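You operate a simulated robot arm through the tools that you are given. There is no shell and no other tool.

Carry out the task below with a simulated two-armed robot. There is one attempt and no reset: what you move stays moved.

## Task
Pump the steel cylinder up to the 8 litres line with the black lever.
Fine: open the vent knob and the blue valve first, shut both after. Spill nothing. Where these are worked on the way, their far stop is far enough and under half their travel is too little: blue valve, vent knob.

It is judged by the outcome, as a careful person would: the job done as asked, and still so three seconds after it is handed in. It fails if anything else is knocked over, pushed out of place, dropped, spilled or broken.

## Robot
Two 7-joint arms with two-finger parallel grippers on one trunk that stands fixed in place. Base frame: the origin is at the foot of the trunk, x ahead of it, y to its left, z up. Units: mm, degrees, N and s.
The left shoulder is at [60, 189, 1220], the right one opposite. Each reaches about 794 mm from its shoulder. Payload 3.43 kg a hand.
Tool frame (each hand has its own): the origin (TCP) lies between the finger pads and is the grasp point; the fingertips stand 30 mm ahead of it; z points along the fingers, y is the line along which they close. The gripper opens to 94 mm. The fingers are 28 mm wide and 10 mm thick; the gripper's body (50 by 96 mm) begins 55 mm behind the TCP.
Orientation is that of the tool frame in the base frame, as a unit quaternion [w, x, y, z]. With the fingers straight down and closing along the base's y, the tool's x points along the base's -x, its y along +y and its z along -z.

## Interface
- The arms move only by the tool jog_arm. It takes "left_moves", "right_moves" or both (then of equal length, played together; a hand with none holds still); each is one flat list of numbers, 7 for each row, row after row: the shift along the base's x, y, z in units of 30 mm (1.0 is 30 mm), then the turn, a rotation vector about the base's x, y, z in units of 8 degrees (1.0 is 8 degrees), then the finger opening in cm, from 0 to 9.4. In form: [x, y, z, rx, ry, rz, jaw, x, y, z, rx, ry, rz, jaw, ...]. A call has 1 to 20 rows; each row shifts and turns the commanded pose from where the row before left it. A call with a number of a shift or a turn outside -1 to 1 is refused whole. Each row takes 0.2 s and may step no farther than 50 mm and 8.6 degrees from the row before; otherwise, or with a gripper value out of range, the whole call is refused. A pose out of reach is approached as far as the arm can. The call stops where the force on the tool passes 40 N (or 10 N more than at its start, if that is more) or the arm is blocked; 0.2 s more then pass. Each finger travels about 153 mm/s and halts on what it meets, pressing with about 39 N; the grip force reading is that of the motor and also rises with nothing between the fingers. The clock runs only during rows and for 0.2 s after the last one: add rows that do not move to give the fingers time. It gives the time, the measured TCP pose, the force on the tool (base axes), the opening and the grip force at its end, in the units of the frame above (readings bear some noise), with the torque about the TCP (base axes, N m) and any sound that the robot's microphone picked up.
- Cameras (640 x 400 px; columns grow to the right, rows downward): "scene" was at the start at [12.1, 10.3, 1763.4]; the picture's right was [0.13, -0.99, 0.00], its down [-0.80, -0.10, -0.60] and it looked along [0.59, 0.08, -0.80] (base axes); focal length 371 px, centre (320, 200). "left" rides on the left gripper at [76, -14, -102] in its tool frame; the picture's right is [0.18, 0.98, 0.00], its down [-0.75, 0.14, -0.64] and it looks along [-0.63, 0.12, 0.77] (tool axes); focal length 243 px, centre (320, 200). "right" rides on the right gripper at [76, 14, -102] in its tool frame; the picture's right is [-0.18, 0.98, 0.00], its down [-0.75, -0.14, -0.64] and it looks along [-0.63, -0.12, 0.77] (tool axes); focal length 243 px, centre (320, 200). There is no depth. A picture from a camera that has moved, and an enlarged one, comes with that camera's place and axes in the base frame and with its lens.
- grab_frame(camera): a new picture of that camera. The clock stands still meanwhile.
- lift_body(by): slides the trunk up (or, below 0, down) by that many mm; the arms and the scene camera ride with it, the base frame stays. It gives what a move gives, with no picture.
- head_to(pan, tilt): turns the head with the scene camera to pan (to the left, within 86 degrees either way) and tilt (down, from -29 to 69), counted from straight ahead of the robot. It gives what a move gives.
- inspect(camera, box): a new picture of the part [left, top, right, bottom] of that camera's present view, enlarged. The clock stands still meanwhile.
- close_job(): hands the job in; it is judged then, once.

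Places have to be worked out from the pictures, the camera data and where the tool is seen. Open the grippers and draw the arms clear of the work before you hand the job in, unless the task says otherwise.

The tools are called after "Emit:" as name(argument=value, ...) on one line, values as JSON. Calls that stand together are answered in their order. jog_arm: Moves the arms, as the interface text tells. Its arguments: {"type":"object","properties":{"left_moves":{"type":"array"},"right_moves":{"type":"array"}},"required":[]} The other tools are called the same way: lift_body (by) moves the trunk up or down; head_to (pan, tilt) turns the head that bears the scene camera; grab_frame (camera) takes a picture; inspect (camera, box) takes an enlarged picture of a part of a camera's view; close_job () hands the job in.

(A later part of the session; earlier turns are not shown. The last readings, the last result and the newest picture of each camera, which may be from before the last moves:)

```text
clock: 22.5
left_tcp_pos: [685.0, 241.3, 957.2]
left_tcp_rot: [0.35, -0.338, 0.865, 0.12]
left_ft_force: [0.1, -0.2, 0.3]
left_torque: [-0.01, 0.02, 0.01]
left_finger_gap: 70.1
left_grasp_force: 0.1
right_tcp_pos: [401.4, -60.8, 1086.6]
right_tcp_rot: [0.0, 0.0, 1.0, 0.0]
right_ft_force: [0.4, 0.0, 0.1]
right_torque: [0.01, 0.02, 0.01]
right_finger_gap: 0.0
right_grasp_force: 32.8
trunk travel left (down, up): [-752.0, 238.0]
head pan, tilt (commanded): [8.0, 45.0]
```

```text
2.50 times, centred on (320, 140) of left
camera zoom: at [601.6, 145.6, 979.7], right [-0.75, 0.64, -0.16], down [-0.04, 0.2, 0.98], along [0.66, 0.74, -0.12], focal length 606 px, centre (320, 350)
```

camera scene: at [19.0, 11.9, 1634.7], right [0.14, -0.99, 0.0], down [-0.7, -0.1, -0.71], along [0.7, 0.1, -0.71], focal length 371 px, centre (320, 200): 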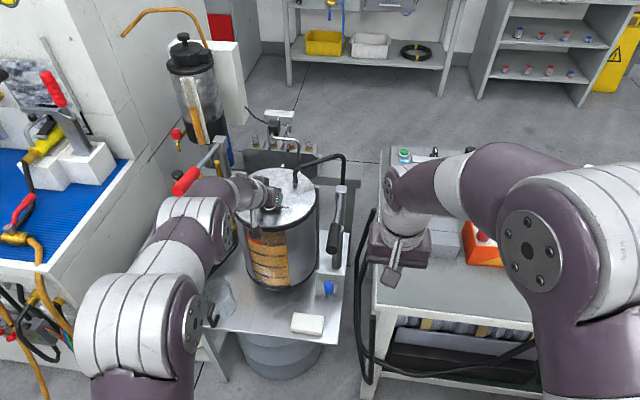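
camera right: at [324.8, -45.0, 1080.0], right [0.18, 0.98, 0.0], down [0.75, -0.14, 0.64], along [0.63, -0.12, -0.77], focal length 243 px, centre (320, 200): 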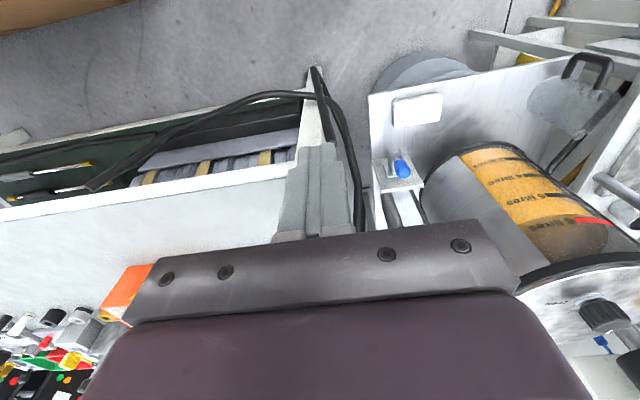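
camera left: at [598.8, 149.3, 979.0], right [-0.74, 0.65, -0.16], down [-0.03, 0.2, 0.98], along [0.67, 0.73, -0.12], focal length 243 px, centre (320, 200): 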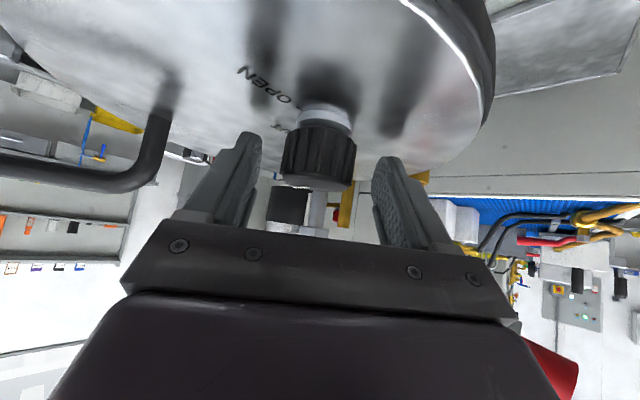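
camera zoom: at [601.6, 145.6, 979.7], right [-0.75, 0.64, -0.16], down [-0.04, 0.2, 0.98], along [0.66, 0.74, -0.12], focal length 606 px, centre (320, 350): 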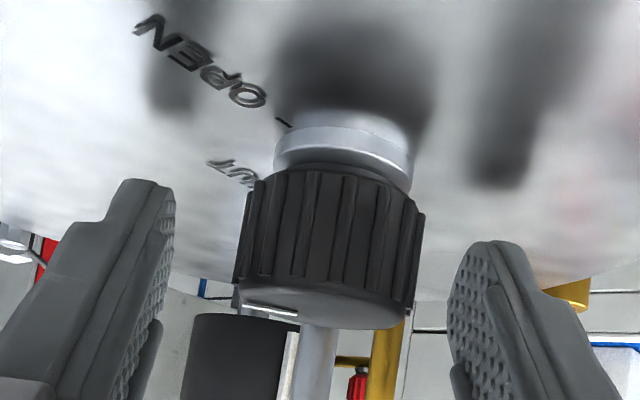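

The pointer is now about halfway. I regrip and turn another ~38° clockwise, watching the torque for the stop.

Emit:
jog_arm(left_moves=[0.02, -0.03, 0, 0, 0, 0, 3, 0, 0, 0, 0, 0, 0, 3, 0, 0, 0, 0, 0, 0, 3, 0, 0, 0, 0, 0, -0.95, 3, 0, 0, 0, 0, 0, -0.95, 3, 0, 0, 0, 0, 0, -0.95, 3, 0, 0, 0, 0, 0, -0.95, 3, 0, 0, 0, 0, 0, -0.95, 3])

Emit:
inspect(camera="left", box=[220, 60, 420, 220])

```text
clock: 24.3
left_tcp_pos: [685.4, 240.1, 956.9]
left_tcp_rot: [0.37, -0.039, 0.928, -0.002]
left_ft_force: [-7.2, 4.6, -3.4]
left_torque: [-0.62, -0.25, -0.04]
left_finger_gap: 39.6
left_grasp_force: 44.6
right_tcp_pos: [401.7, -60.0, 1086.6]
right_tcp_rot: [-0.001, 0.0, 1.0, 0.0]
right_ft_force: [-0.1, 0.4, -0.7]
right_torque: [0.02, 0.0, 0.01]
right_finger_gap: 0.0
right_grasp_force: 32.6
trunk travel left (down, up): [-752.0, 238.0]
head pan, tilt (commanded): [8.0, 45.0]
```

```text
2.50 times, centred on (320, 140) of left
camera zoom: at [561.0, 217.2, 979.6], right [-0.2, 0.97, -0.16], down [0.09, 0.18, 0.98], along [0.97, 0.18, -0.13], focal length 606 px, centre (320, 350)
```

zoom: 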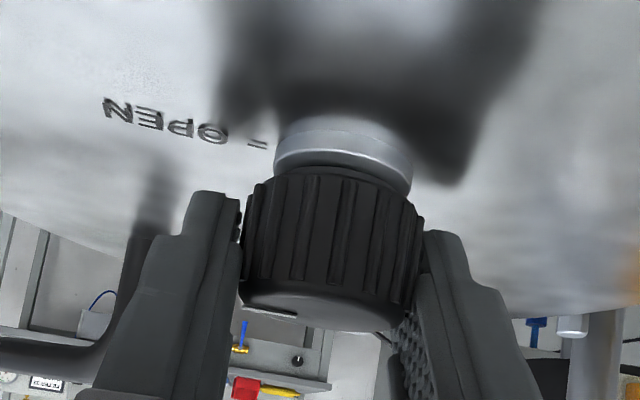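

Total about 83° now. I nudge a further ~10° until I feel the stop.

Emit:
jog_arm(left_moves=[0, 0, 0, 0, 0, -0.6, 3, 0, 0, 0, 0, 0, -0.6, 3, 0, 0, 0, 0, 0, 0, 3])

Emit:
inspect(camera="left", box=[220, 60, 420, 220])

```text
clock: 25.1
left_tcp_pos: [683.6, 239.9, 956.4]
left_tcp_rot: [0.37, 0.04, 0.928, -0.032]
left_ft_force: [-18.7, 3.6, -3.4]
left_torque: [0.35, 0.76, 0.21]
left_finger_gap: 38.4
left_grasp_force: 44.8
right_tcp_pos: [399.0, -60.4, 1087.1]
right_tcp_rot: [0.001, 0.0, 1.0, -0.001]
right_ft_force: [0.6, 0.7, 0.2]
right_torque: [0.01, 0.04, -0.03]
right_finger_gap: 0.1
right_grasp_force: 33.3
trunk travel left (down, up): [-752.0, 238.0]
head pan, tilt (commanded): [8.0, 45.0]
```

```text
2.50 times, centred on (320, 140) of left
camera zoom: at [557.4, 238.6, 979.5], right [-0.04, 0.99, -0.16], down [0.12, 0.16, 0.98], along [0.99, 0.02, -0.13], focal length 606 px, centre (320, 350)
```

zoom: 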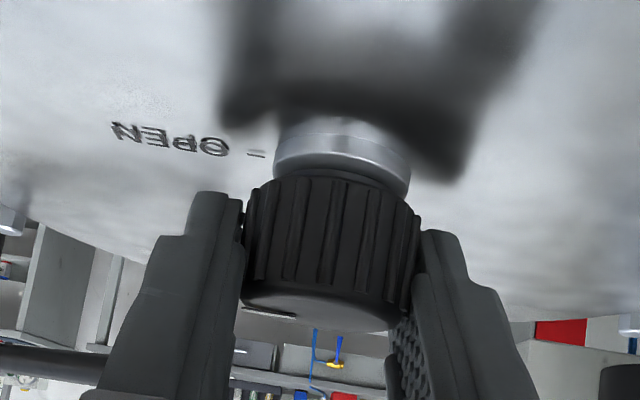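

The force rise and slight slip show the stop has been reached. I release, lift off and withdraw the left hand to check the pointer.

Emit:
jog_arm(left_moves=[0, 0, 0, 0, 0, 0, 7, 0, 0, 0, 0, 0, 0, 7, 0, 0, 0.8, 0, 0, 0, 7, 0, 0, 0.8, 0, 0, 0, 7, 0, 0, 0.8, 0, 0, 0, 7, -1, 0, 0.1, 0, 0, 0, 7, -1, 0, 0.1, 0, 0, 0, 7, -1, 0, 0.1, 0, 0, 0, 7, -1, 0, 0.1, 0, 0, 0, 7, -1, 0, 0.1, 0, 0, 0, 7, -1, 0, 0.1, 0, 0, 0, 7])

Emit:
inspect(camera="scene", box=[240, 180, 300, 220])

Emit:
grab_frame(camera="scene")

```text
clock: 27.5
left_tcp_pos: [529.6, 246.5, 1027.9]
left_tcp_rot: [0.369, 0.04, 0.928, -0.032]
left_ft_force: [-0.5, 0.1, -0.4]
left_torque: [-0.01, 0.02, 0.02]
left_finger_gap: 69.9
left_grasp_force: 0.0
left hand out of reach, approached as far as the arm can: row 11
right_tcp_pos: [402.2, -60.7, 1086.0]
right_tcp_rot: [0.0, 0.0, 1.0, 0.0]
right_ft_force: [0.6, -0.9, 0.2]
right_torque: [-0.02, 0.01, -0.03]
right_finger_gap: 0.0
right_grasp_force: 33.3
trunk travel left (down, up): [-752.0, 238.0]
head pan, tilt (commanded): [8.0, 45.0]
```

```text
10.00 times, centred on (270, 200) of scene
camera zoom: at [20.2, 12.5, 1634.7], right [0.14, -0.99, 0.0], down [-0.7, -0.1, -0.71], along [0.7, 0.1, -0.71], focal length 3706 px, centre (820, 200)
```

zoom: 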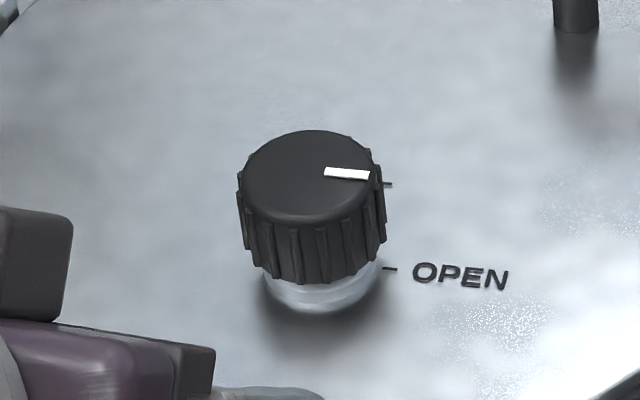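

```text
taken
camera scene: at [20.2, 12.5, 1634.7], right [0.14, -0.99, 0.0], down [-0.7, -0.1, -0.71], along [0.7, 0.1, -0.71], focal length 371 px, centre (320, 200)
```

scene: 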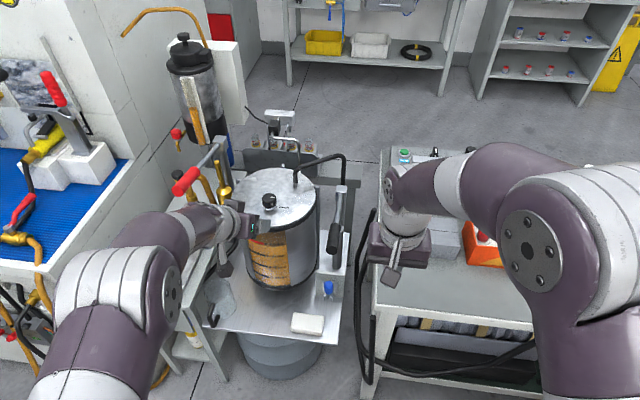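

The vent pointer now sits at OPEN. Next the blue valve with the right hand: I bring it to y≈71, lower it well in front of the black lever, and tilt it 45° so it can reach under the lever to the blue cap.

Emit:
jog_arm(right_moves=[0.2, 0.88, -0.8, 0, 0, 0, 0, 0.2, 0.88, -0.8, 0, 0, 0, 0, 0.2, 0.88, -0.8, 0, 0, 0, 0, 0.2, 0.88, -0.8, 0, 0, 0, 0, 0.2, 0.88, -0.8, 0, 0, 0, 0, 0, 0, -1, 0, -0.94, 0, 0, 0, 0, -1, 0, -0.94, 0, 0, 0, 0, -1, 0, -0.94, 0, 0, 0, 0, -1, 0, -0.94, 0, 0, 0, 0, -1, 0, -0.94, 0, 0, 0, 0, -1, 0, -0.94, 0, 0])

Emit:
grab_frame(camera="right")

Emit:
grab_frame(camera="scene")

```text
clock: 29.9
left_tcp_pos: [531.0, 244.5, 1027.7]
left_tcp_rot: [0.37, 0.04, 0.928, -0.033]
left_ft_force: [-0.2, -0.2, -0.1]
left_torque: [0.01, 0.0, -0.01]
left_finger_gap: 69.9
left_grasp_force: 0.0
right_tcp_pos: [432.2, 72.0, 785.8]
right_tcp_rot: [0.385, 0.0, 0.923, 0.0]
right_ft_force: [-0.3, 0.2, -0.3]
right_torque: [-0.02, 0.01, 0.0]
right_finger_gap: 0.0
right_grasp_force: 32.7
trunk travel left (down, up): [-752.0, 238.0]
head pan, tilt (commanded): [8.0, 45.0]
```

```text
taken
camera right: at [305.2, 87.3, 804.5], right [0.13, 0.98, 0.13], down [0.08, -0.14, 0.99], along [0.99, -0.12, -0.09], focal length 243 px, centre (320, 200)
```

right: 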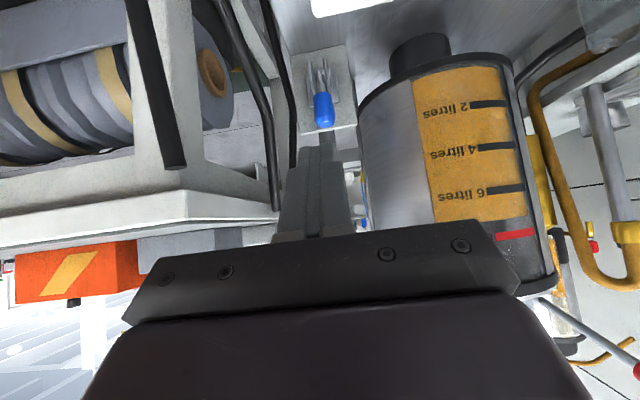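

```text
taken
camera scene: at [19.7, 12.8, 1634.8], right [0.14, -0.99, 0.0], down [-0.7, -0.1, -0.71], along [0.7, 0.1, -0.71], focal length 371 px, centre (320, 200)
```

scene: 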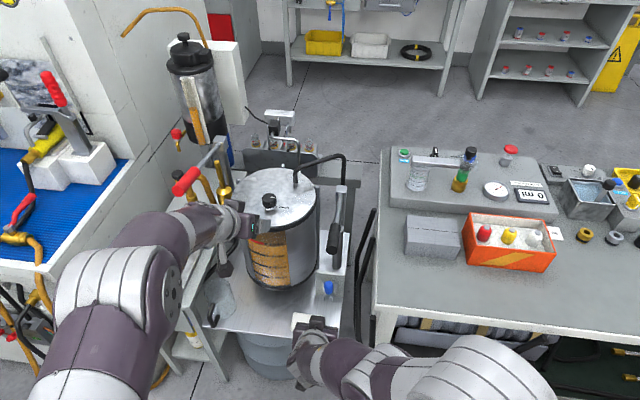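

The right wrist camera now has a good level view of the window and the valve. I zoom in on both.

Emit:
inspect(camera="right", box=[380, 60, 560, 290])

Emit:
inspect(camera="right", box=[270, 40, 370, 150])

Emit:
inspect(camera="right", box=[420, 190, 560, 280])

```text
1.74 times, centred on (470, 175) of right
camera zoom: at [305.2, 87.3, 804.5], right [0.13, 0.98, 0.13], down [0.08, -0.14, 0.99], along [0.99, -0.12, -0.09], focal length 422 px, centre (59, 244)
```

zoom: 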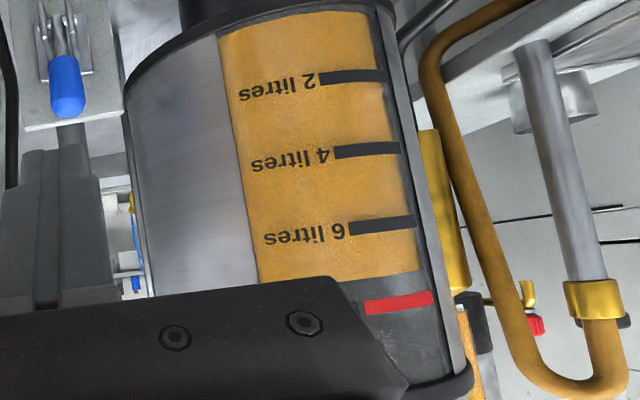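

```text
3.64 times, centred on (320, 95) of right
camera zoom: at [305.2, 87.3, 804.5], right [0.13, 0.98, 0.13], down [0.08, -0.14, 0.99], along [0.99, -0.12, -0.09], focal length 882 px, centre (320, 582)
```

zoom: 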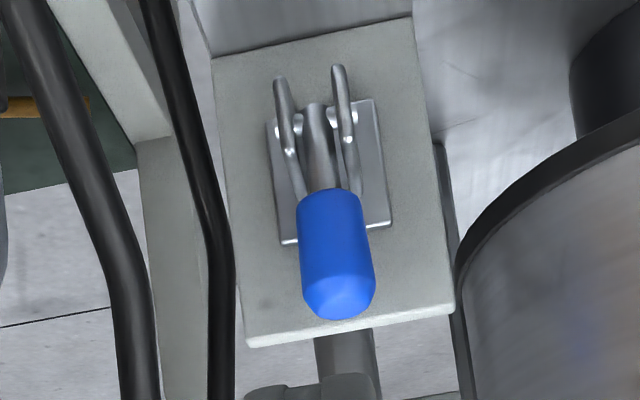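

```text
4.44 times, centred on (490, 235) of right
camera zoom: at [305.2, 87.3, 804.5], right [0.13, 0.98, 0.13], down [0.08, -0.14, 0.99], along [0.99, -0.12, -0.09], focal length 1078 px, centre (-436, 44)
```

zoom: 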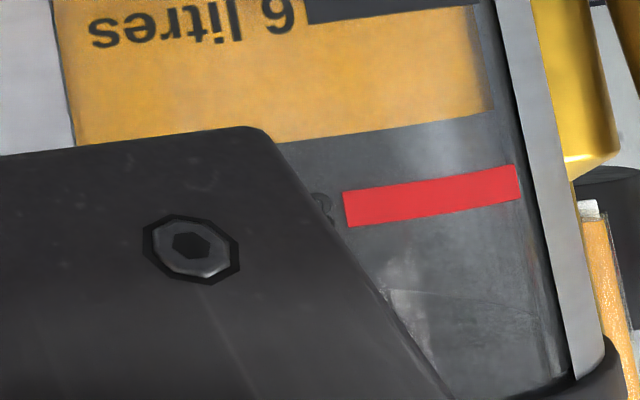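

From this level view the liquid stands clearly below the red line, at about 7.2 L (2 L ≈ 47 mm). The valve cap is confirmed at about (615, 71, 660). I open the right jaws to 5 cm and approach the cap along the 45° finger direction, stopping short.

Emit:
jog_arm(right_moves=[1, 0, 0, 0, 0, 0, 5, 1, 0, 0, 0, 0, 0, 5, 0.8, 0, -0.8, 0, 0, 0, 5, 0.8, 0, -0.8, 0, 0, 0, 5, 0.8, 0, -0.8, 0, 0, 0, 5, 0.8, 0, -0.8, 0, 0, 0, 5])

Emit:
grab_frame(camera="right")

Emit:
inspect(camera="scene", box=[270, 210, 400, 340])

```text
clock: 31.3
left_tcp_pos: [531.1, 245.2, 1028.4]
left_tcp_rot: [0.369, 0.04, 0.928, -0.032]
left_ft_force: [0.4, 0.2, 0.5]
left_torque: [0.02, 0.05, 0.03]
left_finger_gap: 69.9
left_grasp_force: 0.0
right_tcp_pos: [588.2, 70.6, 691.8]
right_tcp_rot: [0.384, 0.001, 0.923, -0.001]
right_ft_force: [-0.1, 0.0, -0.2]
right_torque: [-0.03, 0.02, -0.01]
right_finger_gap: 49.9
right_grasp_force: 0.1
trunk travel left (down, up): [-752.0, 238.0]
head pan, tilt (commanded): [8.0, 45.0]
```

```text
taken
camera right: at [460.9, 86.1, 709.8], right [0.13, 0.98, 0.13], down [0.08, -0.14, 0.99], along [0.99, -0.12, -0.09], focal length 243 px, centre (320, 200)
```

right: 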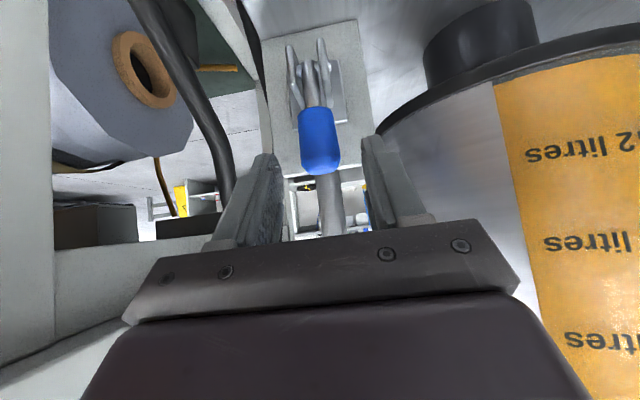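

```text
3.08 times, centred on (335, 275) of scene
camera zoom: at [20.6, 11.8, 1634.8], right [0.14, -0.99, 0.0], down [-0.7, -0.1, -0.71], along [0.7, 0.1, -0.71], focal length 1140 px, centre (274, -31)
```

zoom: 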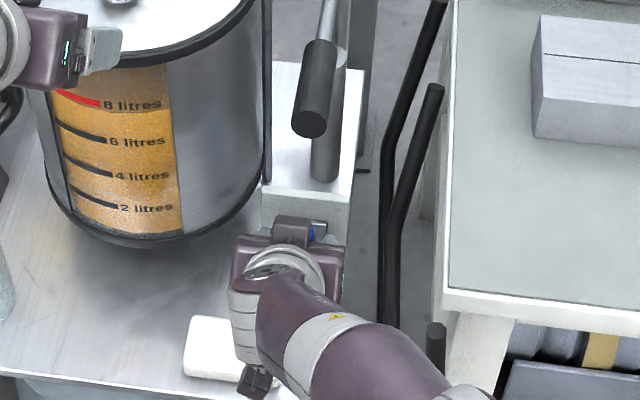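

The cap lies centred between the fingers. I advance the last 24 mm and close on it.

Emit:
jog_arm(right_moves=[0.4, 0, -0.4, 0, 0, 0, 5, 0.4, 0, -0.4, 0, 0, 0, 5, 0, 0, 0, 0, 0, 0, 2, 0, 0, 0, 0, 0, 0, 2, 0, 0, 0, 0, 0, 0, 2])

Emit:
grab_frame(camera="right")

```text
clock: 31.9
left_tcp_pos: [531.7, 247.0, 1028.0]
left_tcp_rot: [0.37, 0.04, 0.928, -0.033]
left_ft_force: [-0.1, 1.4, -0.2]
left_torque: [0.02, -0.02, 0.0]
left_finger_gap: 70.2
left_grasp_force: 0.1
right_tcp_pos: [644.3, 110.8, 756.1]
right_tcp_rot: [0.422, 0.005, 0.906, 0.029]
right_ft_force: [-0.4, 0.5, 0.2]
right_torque: [-0.05, -0.01, -0.01]
right_finger_gap: 20.0
right_grasp_force: 0.0
right hand out of reach, approached as far as the arm can: row 2
trunk travel left (down, up): [-752.0, 238.0]
head pan, tilt (commanded): [8.0, 45.0]
stopped in row 3 (right hand): the arm was blocked; the commanded pose is now the measured one
```

```text
taken
camera right: at [514.1, 122.8, 764.9], right [0.1, 0.98, 0.2], down [0.0, -0.2, 0.98], along [0.99, -0.1, -0.02], focal length 243 px, centre (320, 200)
```

right: 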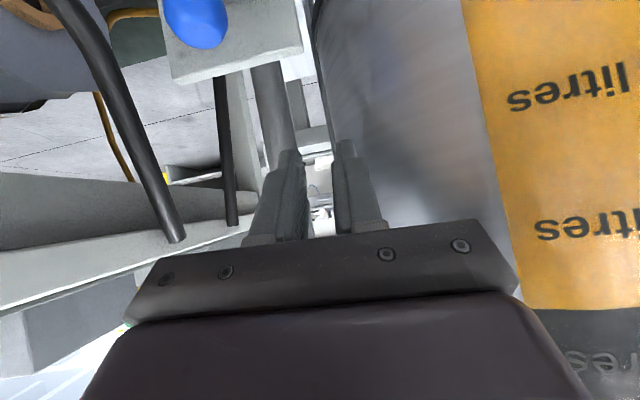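

The arm hit its reach limit and the hand was thrown up and left to (644, 111, 756), now blocked. Before anything else I look at what it might be touching.

Emit:
grab_frame(camera="scene")

Emit:
inspect(camera="scene", box=[220, 160, 400, 340])

Emit:
grab_frame(camera="left")

```text
taken
camera scene: at [20.2, 13.1, 1634.8], right [0.14, -0.99, 0.0], down [-0.7, -0.1, -0.71], along [0.7, 0.1, -0.71], focal length 371 px, centre (320, 200)
```

scene: 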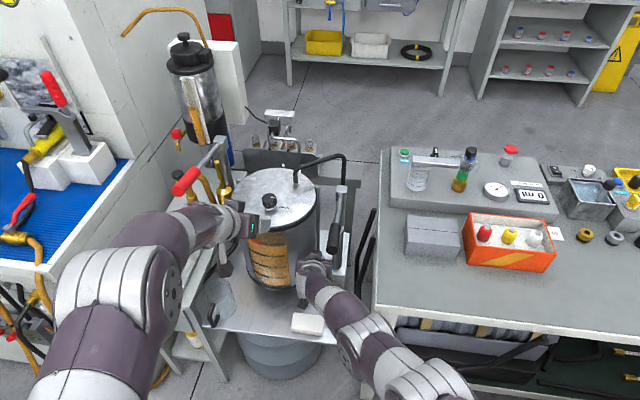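

```text
2.22 times, centred on (310, 250) of scene
camera zoom: at [20.2, 13.1, 1634.8], right [0.14, -0.99, 0.0], down [-0.7, -0.1, -0.71], along [0.7, 0.1, -0.71], focal length 824 px, centre (342, 89)
```

zoom: 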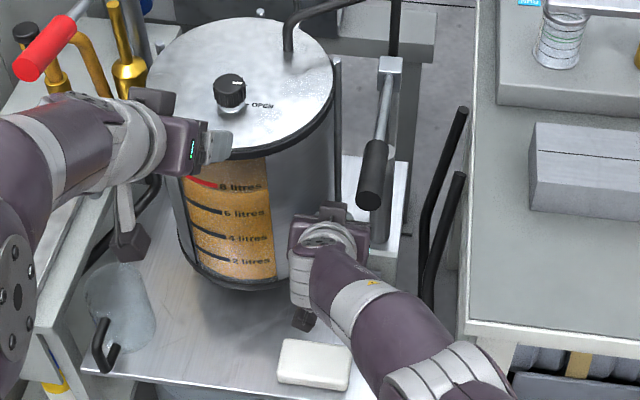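

```text
taken
camera left: at [405.1, 243.8, 1050.9], right [-0.04, 0.99, -0.16], down [0.12, 0.16, 0.98], along [0.99, 0.02, -0.12], focal length 243 px, centre (320, 200)
```

left: 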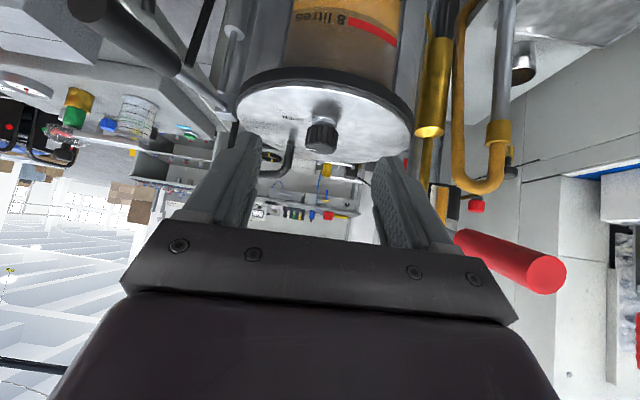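

The gripper body is close beside the cylinder wall; the cylinder and lever look undisturbed and the forces are near zero. I back out straight toward the robot in small steps, which opens clearance from both.

Emit:
jog_arm(right_moves=[-0.5, 0, 0, 0, 0, 0, 2, -0.5, 0, 0, 0, 0, 0, 2])

Emit:
inspect(camera="scene", box=[220, 160, 400, 340])

```text
clock: 32.5
left_tcp_pos: [530.1, 245.7, 1028.8]
left_tcp_rot: [0.37, 0.041, 0.928, -0.033]
left_ft_force: [0.5, -0.3, 0.0]
left_torque: [-0.02, -0.02, 0.02]
left_finger_gap: 70.2
left_grasp_force: 0.1
right_tcp_pos: [611.3, 107.9, 754.0]
right_tcp_rot: [0.421, 0.005, 0.907, 0.027]
right_ft_force: [-0.2, 0.4, 0.4]
right_torque: [0.01, -0.06, 0.0]
right_finger_gap: 20.0
right_grasp_force: 0.0
trunk travel left (down, up): [-752.0, 238.0]
head pan, tilt (commanded): [8.0, 45.0]
```

```text
2.22 times, centred on (310, 250) of scene
camera zoom: at [19.7, 12.7, 1634.7], right [0.14, -0.99, 0.0], down [-0.7, -0.1, -0.71], along [0.7, 0.1, -0.71], focal length 824 px, centre (342, 89)
```

zoom: 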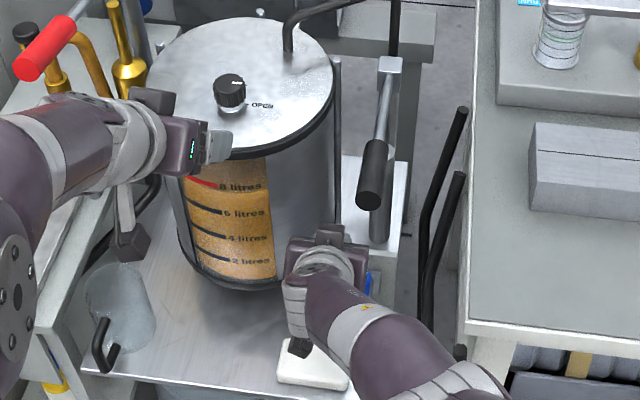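

It came free cleanly with nothing displaced. I continue back to x≈460 and realign to y≈71.

Emit:
jog_arm(right_moves=[-1, 0, 0, 0, 0, 0, 2, -1, 0, 0, 0, 0, 0, 2, -1, -0.3, 0, 0, 0, 0, 2, -1, -0.4, 0, 0, 0, 0, 2, -1, -0.5, 0, 0, 0, 0, 2], left_moves=[-0.5, 0, 0.2, 0, 0, 0, 7, -0.5, 0, 0.2, 0, 0, 0, 7, 0, 0, 0.2, 0, 0, 0, 7, 0, 0, 0.2, 0, 0, 0, 7, 0, 0, 0, 0, 0, 0, 7])

Emit:
grab_frame(camera="scene")

```text
clock: 33.9
left_tcp_pos: [501.8, 244.5, 1053.8]
left_tcp_rot: [0.37, 0.04, 0.928, -0.032]
left_ft_force: [-0.8, -0.4, -0.1]
left_torque: [0.01, 0.0, -0.03]
left_finger_gap: 70.1
left_grasp_force: 0.0
right_tcp_pos: [489.2, 95.4, 791.3]
right_tcp_rot: [0.447, 0.021, 0.893, 0.053]
right_ft_force: [0.4, 0.6, 1.1]
right_torque: [-0.02, 0.02, -0.02]
right_finger_gap: 19.9
right_grasp_force: 0.0
trunk travel left (down, up): [-752.0, 238.0]
head pan, tilt (commanded): [8.0, 45.0]
stopped in row 5 (right hand): the arm was blocked; the commanded pose is now the measured one
```

```text
taken
camera scene: at [19.7, 12.2, 1634.7], right [0.14, -0.99, 0.0], down [-0.7, -0.1, -0.71], along [0.7, 0.1, -0.71], focal length 371 px, centre (320, 200)
```

scene: 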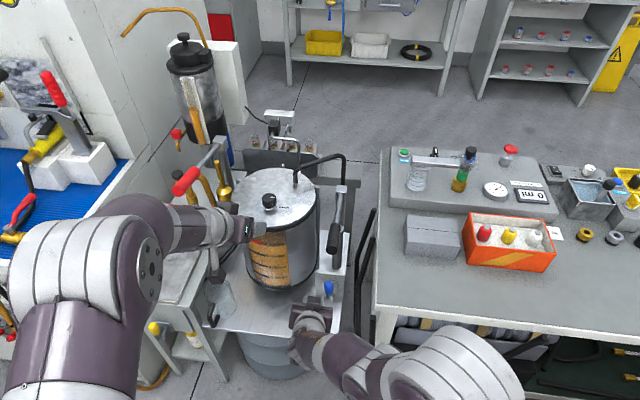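

The right arm reports blocked again mid-retreat, though tool forces are ~1 N. I look down with the head at the right arm and trunk to find what is limiting it.

Emit:
head_to(pan=-15, tilt=68)

Emit:
grab_frame(camera="scene")

Emit:
grab_frame(camera="right")

```text
clock: 34.8
left_tcp_pos: [500.1, 244.9, 1053.7]
left_tcp_rot: [0.37, 0.039, 0.928, -0.032]
left_ft_force: [-1.1, 0.0, 0.3]
left_torque: [0.03, -0.01, 0.0]
left_finger_gap: 70.0
left_grasp_force: 0.1
right_tcp_pos: [488.8, 95.4, 789.7]
right_tcp_rot: [0.447, 0.02, 0.893, 0.053]
right_ft_force: [0.7, 0.3, 0.4]
right_torque: [0.01, 0.0, 0.0]
right_finger_gap: 19.7
right_grasp_force: 0.2
trunk travel left (down, up): [-752.0, 238.0]
head pan, tilt (commanded): [-15.0, 68.0]
```

```text
taken
camera scene: at [-6.2, -13.8, 1606.6], right [-0.26, -0.97, 0.0], down [-0.9, 0.24, -0.38], along [0.36, -0.1, -0.93], focal length 371 px, centre (320, 200)
```

scene: 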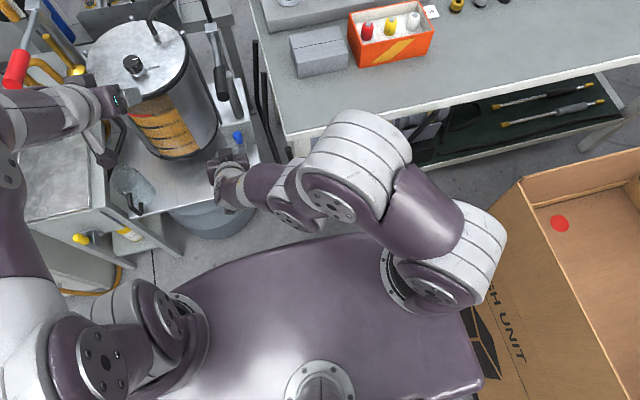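

```text
taken
camera right: at [359.7, 109.2, 792.4], right [0.1, 0.96, 0.26], down [-0.06, -0.25, 0.97], along [0.99, -0.11, 0.03], focal length 243 px, centre (320, 200)
```

right: 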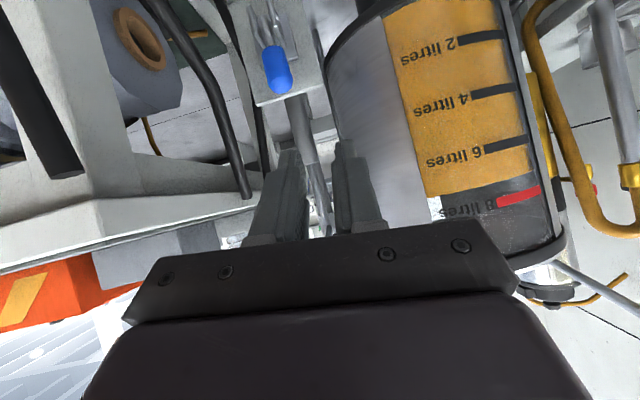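

Nothing touches the right arm; it's a joint-limit problem from the target lying so far below the shoulder. Both hands are clear of objects underneath (left tips at x≈531 in front of the cylinder, right tips well above the board), so I lower the trunk 150 mm.

Emit:
lift_body(by=-150)

Emit:
head_to(pan=5, tilt=50)

Emit:
grab_frame(camera="scene")

Emit:
grab_frame(camera="right")

```text
clock: 36.5
left_tcp_pos: [500.1, 245.1, 903.0]
left_tcp_rot: [0.369, 0.041, 0.928, -0.032]
left_ft_force: [0.5, -0.4, 0.1]
left_torque: [-0.01, -0.03, 0.02]
left_finger_gap: 70.0
left_grasp_force: 0.0
right_tcp_pos: [488.0, 95.7, 639.2]
right_tcp_rot: [0.447, 0.02, 0.893, 0.052]
right_ft_force: [-0.2, -0.3, 0.0]
right_torque: [-0.02, -0.03, 0.02]
right_finger_gap: 19.9
right_grasp_force: 0.1
trunk travel left (down, up): [-602.0, 388.0]
head pan, tilt (commanded): [-15.0, 68.0]
```

```text
clock: 37.4
left_tcp_pos: [501.2, 244.9, 903.4]
left_tcp_rot: [0.37, 0.04, 0.928, -0.032]
left_ft_force: [0.7, -0.7, -0.7]
left_torque: [-0.01, 0.03, 0.0]
left_finger_gap: 70.1
left_grasp_force: 0.0
right_tcp_pos: [488.6, 94.6, 639.7]
right_tcp_rot: [0.446, 0.02, 0.893, 0.053]
right_ft_force: [0.4, 0.0, -0.8]
right_torque: [0.01, -0.05, 0.01]
right_finger_gap: 20.0
right_grasp_force: 0.1
trunk travel left (down, up): [-602.0, 388.0]
head pan, tilt (commanded): [5.0, 50.0]
```

```text
taken
camera scene: at [15.5, 7.5, 1477.7], right [0.09, -1.0, 0.0], down [-0.76, -0.07, -0.64], along [0.64, 0.06, -0.77], focal length 371 px, centre (320, 200)
```

scene: 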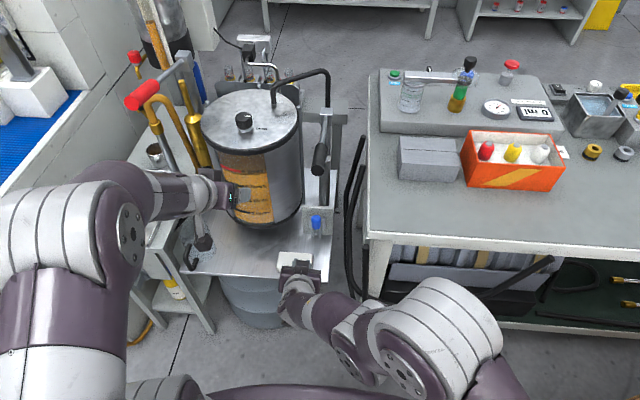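

```text
taken
camera right: at [359.1, 109.1, 642.2], right [0.1, 0.96, 0.26], down [-0.06, -0.25, 0.97], along [0.99, -0.11, 0.03], focal length 243 px, centre (320, 200)
```

right: 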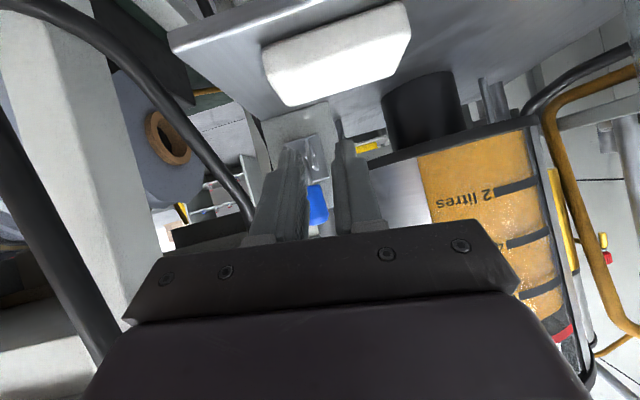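

With the trunk lower the right hand is at (489, 95, 640). I raise it to z≈724, straighten its small roll, and line up in front of the cap at about (533, 71, 724) with jaws open.

Emit:
jog_arm(right_moves=[0, -0.27, 0.93, -0.27, 0, 0, 5, 0, -0.27, 0.93, -0.27, 0, 0, 5, 0, -0.27, 0.93, -0.27, 0, 0, 5, 0.73, 0, 0, 0, 0, 0, 5, 0.73, 0, 0, 0, 0, 0, 5])

Emit:
grab_frame(camera="right")

Emit:
grab_frame(camera="scene")

```text
clock: 38.6
left_tcp_pos: [500.5, 245.1, 903.3]
left_tcp_rot: [0.369, 0.04, 0.928, -0.032]
left_ft_force: [0.0, -0.4, 1.0]
left_torque: [-0.01, -0.01, 0.02]
left_finger_gap: 69.9
left_grasp_force: 0.0
right_tcp_pos: [532.0, 70.4, 721.2]
right_tcp_rot: [0.446, -0.005, 0.895, 0.001]
right_ft_force: [1.1, -0.5, 0.2]
right_torque: [-0.04, 0.0, 0.01]
right_finger_gap: 50.0
right_grasp_force: 0.0
trunk travel left (down, up): [-602.0, 388.0]
head pan, tilt (commanded): [5.0, 50.0]
```

```text
taken
camera right: at [402.9, 83.8, 722.6], right [0.1, 0.98, 0.14], down [-0.06, -0.14, 0.99], along [0.99, -0.11, 0.04], focal length 243 px, centre (320, 200)
```

right: 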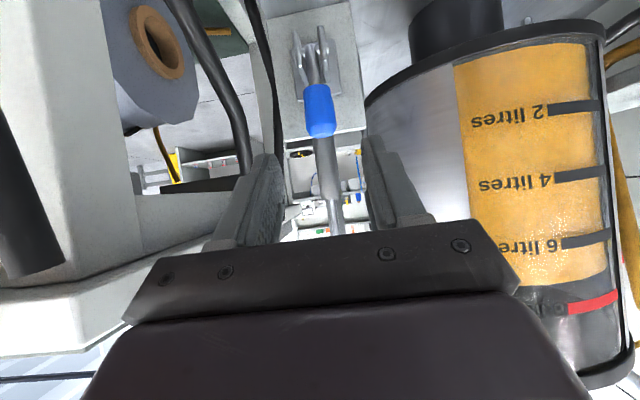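

```text
taken
camera scene: at [15.7, 7.4, 1477.8], right [0.09, -1.0, 0.0], down [-0.76, -0.07, -0.64], along [0.64, 0.06, -0.77], focal length 371 px, centre (320, 200)
```

scene: 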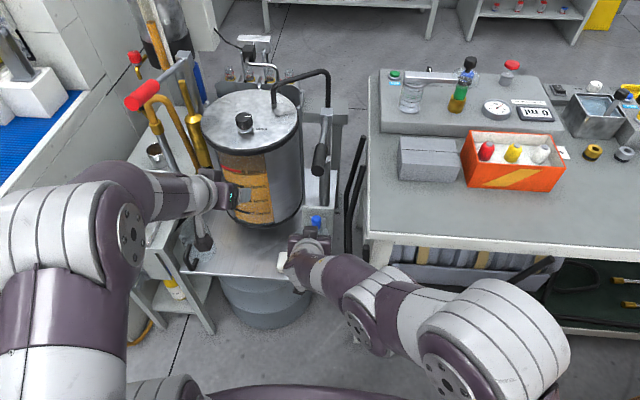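

Well aligned. I advance along the finger direction about 80 mm toward the cap.

Emit:
jog_arm(right_moves=[0.7, 0, -0.53, 0, 0, 0, 5, 0.7, 0, -0.53, 0, 0, 0, 5, 0.7, 0, -0.53, 0, 0, 0, 5])

Emit:
grab_frame(camera="right")

```text
clock: 39.4
left_tcp_pos: [501.4, 245.3, 903.5]
left_tcp_rot: [0.369, 0.04, 0.928, -0.032]
left_ft_force: [0.9, -0.1, -1.0]
left_torque: [0.02, 0.01, -0.01]
left_finger_gap: 69.8
left_grasp_force: 0.0
right_tcp_pos: [594.1, 70.9, 675.4]
right_tcp_rot: [0.446, -0.005, 0.895, 0.002]
right_ft_force: [0.2, 1.0, 0.4]
right_torque: [-0.04, -0.03, -0.01]
right_finger_gap: 50.0
right_grasp_force: 0.1
trunk travel left (down, up): [-602.0, 388.0]
head pan, tilt (commanded): [5.0, 50.0]
```

```text
taken
camera right: at [464.4, 84.9, 676.1], right [0.1, 0.98, 0.15], down [-0.06, -0.14, 0.99], along [0.99, -0.11, 0.04], focal length 243 px, centre (320, 200)
```

right: 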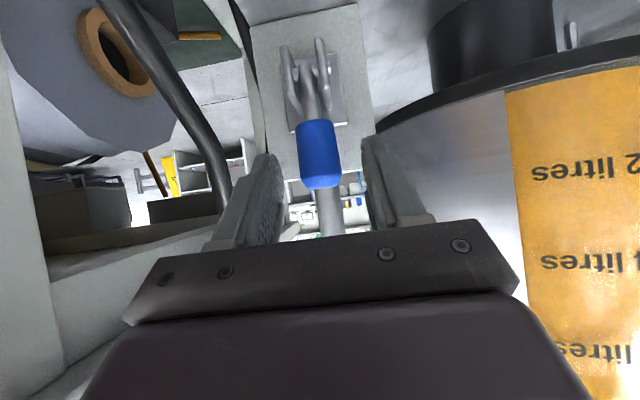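

The cap is between the pads and the reach is fine now. I advance the final ~20 mm and grip it.

Emit:
jog_arm(right_moves=[0.5, 0, -0.4, 0, 0, 0, 5, 0, 0, 0, 0, 0, 0, 2, 0, 0, 0, 0, 0, 0, 2, 0, 0, 0, 0, 0, 0, 2])

Emit:
grab_frame(camera="right")

```text
clock: 40.4
left_tcp_pos: [501.1, 245.6, 902.6]
left_tcp_rot: [0.37, 0.04, 0.928, -0.031]
left_ft_force: [-0.5, -0.7, -0.4]
left_torque: [-0.01, -0.05, 0.02]
left_finger_gap: 69.9
left_grasp_force: 0.0
right_tcp_pos: [608.5, 70.2, 662.4]
right_tcp_rot: [0.447, -0.005, 0.895, 0.001]
right_ft_force: [1.1, -4.4, -2.4]
right_torque: [-0.01, -0.18, -0.14]
right_finger_gap: 26.2
right_grasp_force: 45.0
trunk travel left (down, up): [-602.0, 388.0]
head pan, tilt (commanded): [5.0, 50.0]
```

```text
taken
camera right: at [478.8, 83.9, 663.1], right [0.1, 0.98, 0.14], down [-0.06, -0.14, 0.99], along [0.99, -0.11, 0.04], focal length 243 px, centre (320, 200)
```

right: 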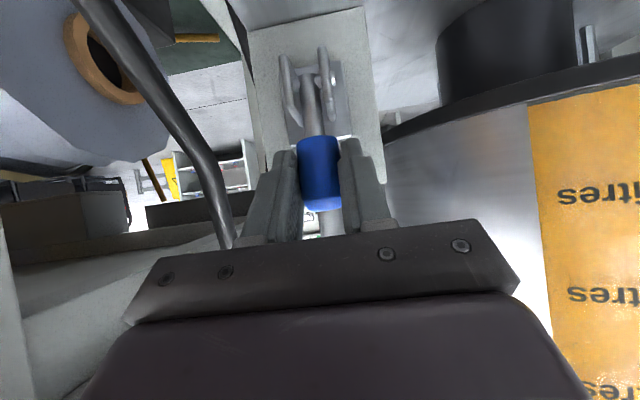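

The cap is gripped (26 mm). I test which way the valve lever swings by pulling it about 10–15° toward the robot along its arc.

Emit:
jog_arm(right_moves=[-0.2, 0, -0.05, 0, 0, 0, 2, -0.2, 0, -0.09, 0, 0, 0, 2, -0.2, 0, -0.12, 0, 0, 0, 2])

Emit:
grab_frame(camera="right")

```text
clock: 41.2
left_tcp_pos: [500.0, 244.9, 903.8]
left_tcp_rot: [0.37, 0.04, 0.927, -0.032]
left_ft_force: [0.0, -0.2, -0.2]
left_torque: [0.01, 0.03, -0.01]
left_finger_gap: 70.1
left_grasp_force: 0.0
right_tcp_pos: [585.8, 69.6, 651.1]
right_tcp_rot: [0.442, -0.007, 0.897, 0.001]
right_ft_force: [-1.4, -6.3, 4.1]
right_torque: [0.1, -0.08, 0.11]
right_finger_gap: 26.8
right_grasp_force: 16.3
trunk travel left (down, up): [-602.0, 388.0]
head pan, tilt (commanded): [5.0, 50.0]
```

```text
taken
camera right: at [456.5, 83.1, 653.8], right [0.1, 0.98, 0.14], down [-0.05, -0.14, 0.99], along [0.99, -0.1, 0.03], focal length 243 px, centre (320, 200)
```

right: 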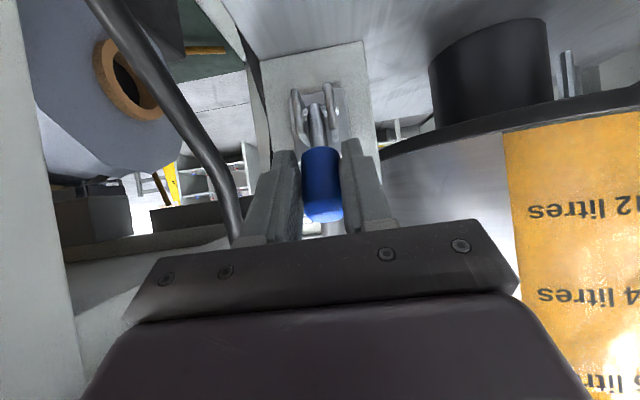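

The lever follows freely toward the robot. I continue along the arc to about 60° lean.

Emit:
jog_arm(right_moves=[-0.38, 0, -0.36, 0, 0, 0, 2, -0.23, 0, -0.32, 0, 0, 0, 2, -0.08, 0, -0.18, 0, 0, 0, 2])

Emit:
grab_frame(camera="right")

```text
clock: 41.7
left_tcp_pos: [498.9, 243.9, 903.8]
left_tcp_rot: [0.371, 0.041, 0.927, -0.032]
left_ft_force: [0.1, -0.3, 0.9]
left_torque: [-0.03, -0.02, -0.02]
left_finger_gap: 70.2
left_grasp_force: 0.1
right_tcp_pos: [583.1, 69.8, 649.7]
right_tcp_rot: [0.456, 0.0, 0.89, 0.001]
right_ft_force: [-3.7, -11.3, 8.3]
right_torque: [0.07, -0.13, -0.05]
right_finger_gap: 26.6
right_grasp_force: 45.3
trunk travel left (down, up): [-602.0, 388.0]
head pan, tilt (commanded): [5.0, 50.0]
stopped in row 2 (right hand): the force on the tool passed its limit at 45 N (the readings are from after the stop); the commanded pose is now the measured one
```

```text
taken
camera right: at [454.4, 84.8, 648.7], right [0.11, 0.98, 0.15], down [-0.08, -0.14, 0.99], along [0.99, -0.12, 0.06], focal length 243 px, centre (320, 200)
```

right: 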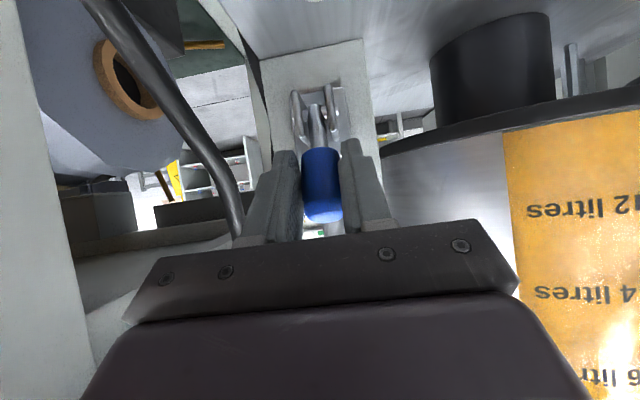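

A 45 N resistance stopped me near (583, 70, 650). I look closely to tell whether the lever is at its stop or my arc is off.

Emit:
inspect(camera="right", box=[240, 30, 400, 240])

Emit:
inspect(camera="scene", box=[270, 190, 360, 300])

Emit:
inspect(camera="left", box=[0, 0, 320, 200])

```text
1.90 times, centred on (320, 135) of right
camera zoom: at [454.4, 84.8, 648.7], right [0.11, 0.98, 0.15], down [-0.08, -0.14, 0.99], along [0.99, -0.12, 0.06], focal length 462 px, centre (320, 324)
```

zoom: 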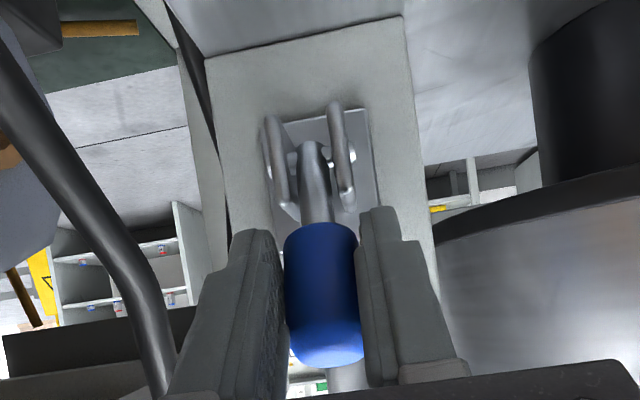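

```text
3.64 times, centred on (315, 245) of scene
camera zoom: at [13.1, 6.8, 1477.7], right [0.09, -1.0, 0.0], down [-0.76, -0.07, -0.64], along [0.64, 0.06, -0.77], focal length 1348 px, centre (338, 36)
```

zoom: 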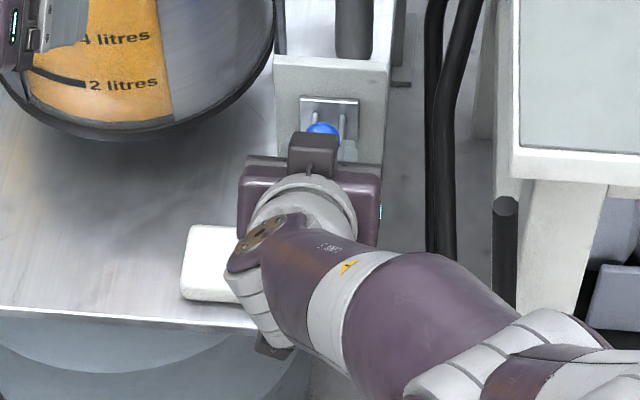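

```text
2.00 times, centred on (160, 100) of left
camera zoom: at [373.2, 242.8, 926.2], right [-0.04, 0.99, -0.16], down [0.12, 0.16, 0.98], along [0.99, 0.02, -0.12], focal length 485 px, centre (640, 400)
```

zoom: 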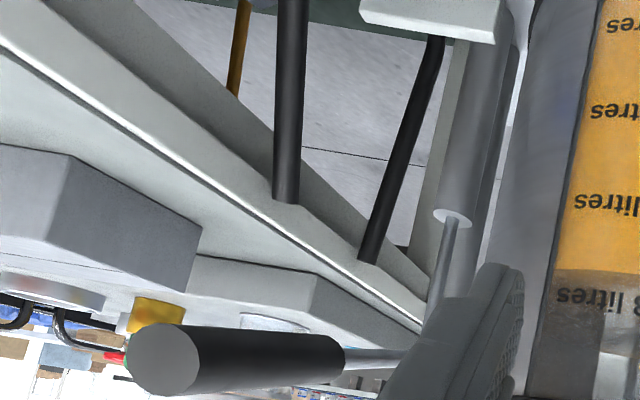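

The lever has leaned to roughly 37°. To tell a hard stop from stiffness, I pull slowly along the tangent in small steps.

Emit:
jog_arm(right_moves=[-0.06, 0.02, -0.05, 0, 0, 0, 2, -0.06, 0.02, -0.05, 0, 0, 0, 2, -0.06, 0, -0.05, 0, 0, 0, 2, -0.06, 0, -0.05, 0, 0, 0, 2])

Emit:
inspect(camera="right", box=[240, 30, 400, 240])

```text
clock: 42.5
left_tcp_pos: [499.8, 244.8, 902.9]
left_tcp_rot: [0.37, 0.04, 0.927, -0.031]
left_ft_force: [-0.1, 0.0, -0.7]
left_torque: [-0.02, -0.05, -0.03]
left_finger_gap: 70.0
left_grasp_force: 0.0
right_tcp_pos: [582.8, 70.5, 648.4]
right_tcp_rot: [0.46, 0.004, 0.888, 0.0]
right_ft_force: [2.8, -16.2, 4.3]
right_torque: [0.41, -0.34, 0.06]
right_finger_gap: 26.7
right_grasp_force: 44.9
trunk travel left (down, up): [-602.0, 388.0]
head pan, tilt (commanded): [5.0, 50.0]
stopped in row 4 (right hand): the force on the tool passed its limit at 42 N (the readings are from after the stop); the commanded pose is now the measured one
```

```text
1.90 times, centred on (320, 135) of right
camera zoom: at [453.6, 86.0, 646.6], right [0.11, 0.98, 0.15], down [-0.09, -0.14, 0.99], along [0.99, -0.12, 0.07], focal length 462 px, centre (320, 324)
```

zoom: 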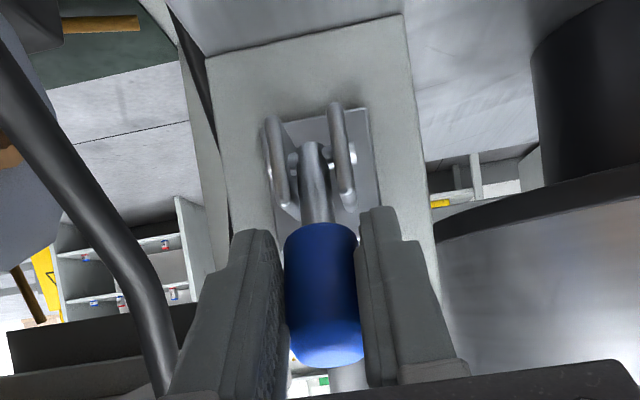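

It barely moved at 42 N. To rule out the pads binding the cap's rotation, I try the same pull while letting the hand pitch along with the lever.

Emit:
jog_arm(right_moves=[0, 0.03, 0, 0, -0.6, 0, 2, -0.05, 0.02, -0.05, 0, -0.6, 0, 2, -0.06, 0, -0.06, 0, -0.6, 0, 2, -0.06, 0, -0.07, 0, -0.6, 0, 2])

Emit:
inspect(camera="right", box=[240, 30, 400, 240])

```text
clock: 43.5
left_tcp_pos: [500.0, 244.4, 902.5]
left_tcp_rot: [0.37, 0.041, 0.928, -0.031]
left_ft_force: [-0.2, 0.9, 1.2]
left_torque: [0.0, 0.01, -0.01]
left_finger_gap: 69.8
left_grasp_force: 0.0
right_tcp_pos: [575.5, 71.2, 638.2]
right_tcp_rot: [0.597, 0.001, 0.802, 0.0]
right_ft_force: [-21.7, -20.0, -23.5]
right_torque: [0.14, 1.92, -0.48]
right_finger_gap: 26.5
right_grasp_force: 45.0
trunk travel left (down, up): [-602.0, 388.0]
head pan, tilt (commanded): [5.0, 50.0]
```

```text
1.90 times, centred on (320, 135) of right
camera zoom: at [453.3, 85.5, 595.1], right [0.05, 0.98, 0.18], down [-0.4, -0.14, 0.91], along [0.92, -0.12, 0.38], focal length 462 px, centre (320, 324)
```

zoom: 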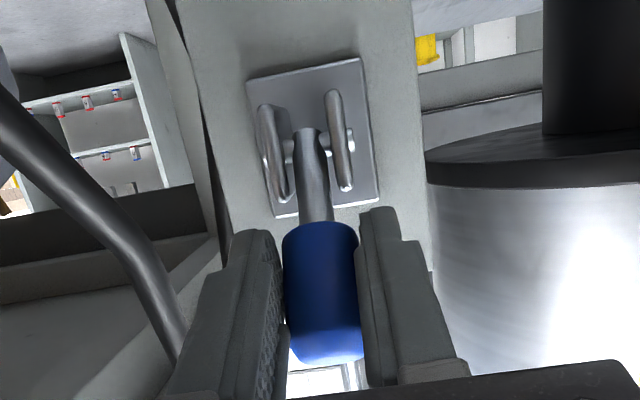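

The lever moves further when the hand pitches with it (the pads were binding the cap), now leaning about 55°. I release, back off, and look at its position.

Emit:
jog_arm(right_moves=[0, 0, 0, 0, 0, 0, 5, 0, 0, 0, 0, 0, 0, 5, -0.8, 0, 0.25, 0, 0, 0, 5, -0.8, 0, 0.6, 0, 0.5, 0, 5, -0.5, 0, 0.9, 0, 0.8, 0, 5, 0, 0, 0.9, 0, 0.8, 0, 5, 0, 0, 0, 0, 0.8, 0, 5])

Emit:
grab_frame(camera="right")

Emit:
inspect(camera="scene", box=[270, 190, 360, 300])

```text
clock: 45.1
left_tcp_pos: [500.6, 246.9, 903.4]
left_tcp_rot: [0.369, 0.04, 0.928, -0.033]
left_ft_force: [0.2, -0.2, 0.6]
left_torque: [0.03, 0.03, -0.03]
left_finger_gap: 70.2
left_grasp_force: 0.2
right_tcp_pos: [513.0, 73.9, 722.6]
right_tcp_rot: [0.427, 0.001, 0.904, 0.002]
right_ft_force: [1.1, 0.1, -0.1]
right_torque: [0.0, 0.0, 0.0]
right_finger_gap: 49.9
right_grasp_force: 0.0
trunk travel left (down, up): [-602.0, 388.0]
head pan, tilt (commanded): [5.0, 50.0]
```

```text
taken
camera right: at [385.1, 89.0, 729.8], right [0.12, 0.98, 0.15], down [-0.02, -0.14, 0.99], along [0.99, -0.12, 0.0], focal length 243 px, centre (320, 200)
```

right: 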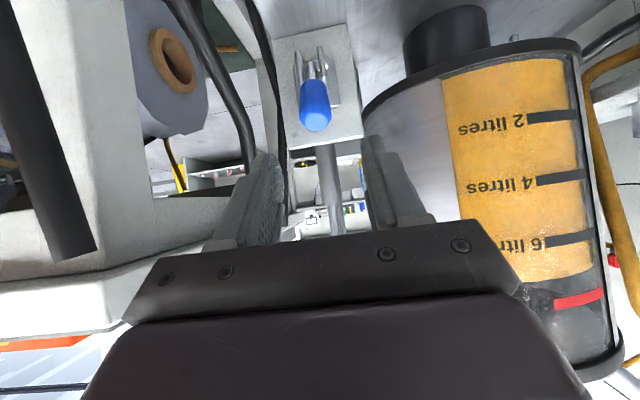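

```text
3.64 times, centred on (315, 245) of scene
camera zoom: at [15.8, 7.7, 1477.7], right [0.09, -1.0, 0.0], down [-0.76, -0.07, -0.64], along [0.64, 0.06, -0.77], focal length 1348 px, centre (338, 36)
```

zoom: 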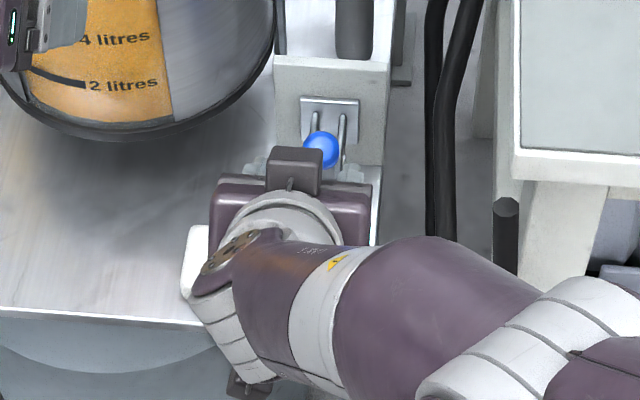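

I zoom on the valve to measure its present lean.

Emit:
inspect(camera="right", box=[270, 20, 370, 150])

```text
3.08 times, centred on (320, 85) of right
camera zoom: at [385.1, 89.0, 729.8], right [0.12, 0.98, 0.15], down [-0.02, -0.14, 0.99], along [0.99, -0.12, 0.0], focal length 746 px, centre (320, 554)
```

zoom: 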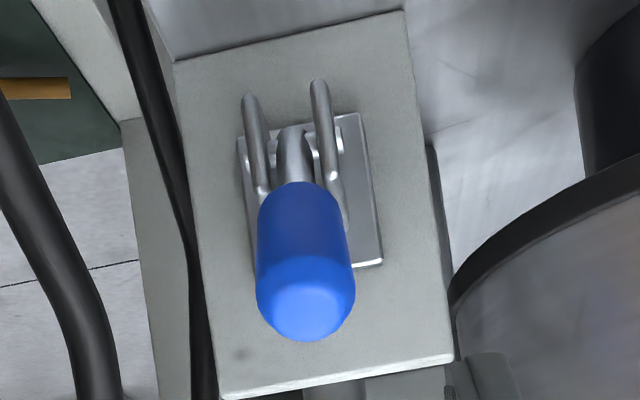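

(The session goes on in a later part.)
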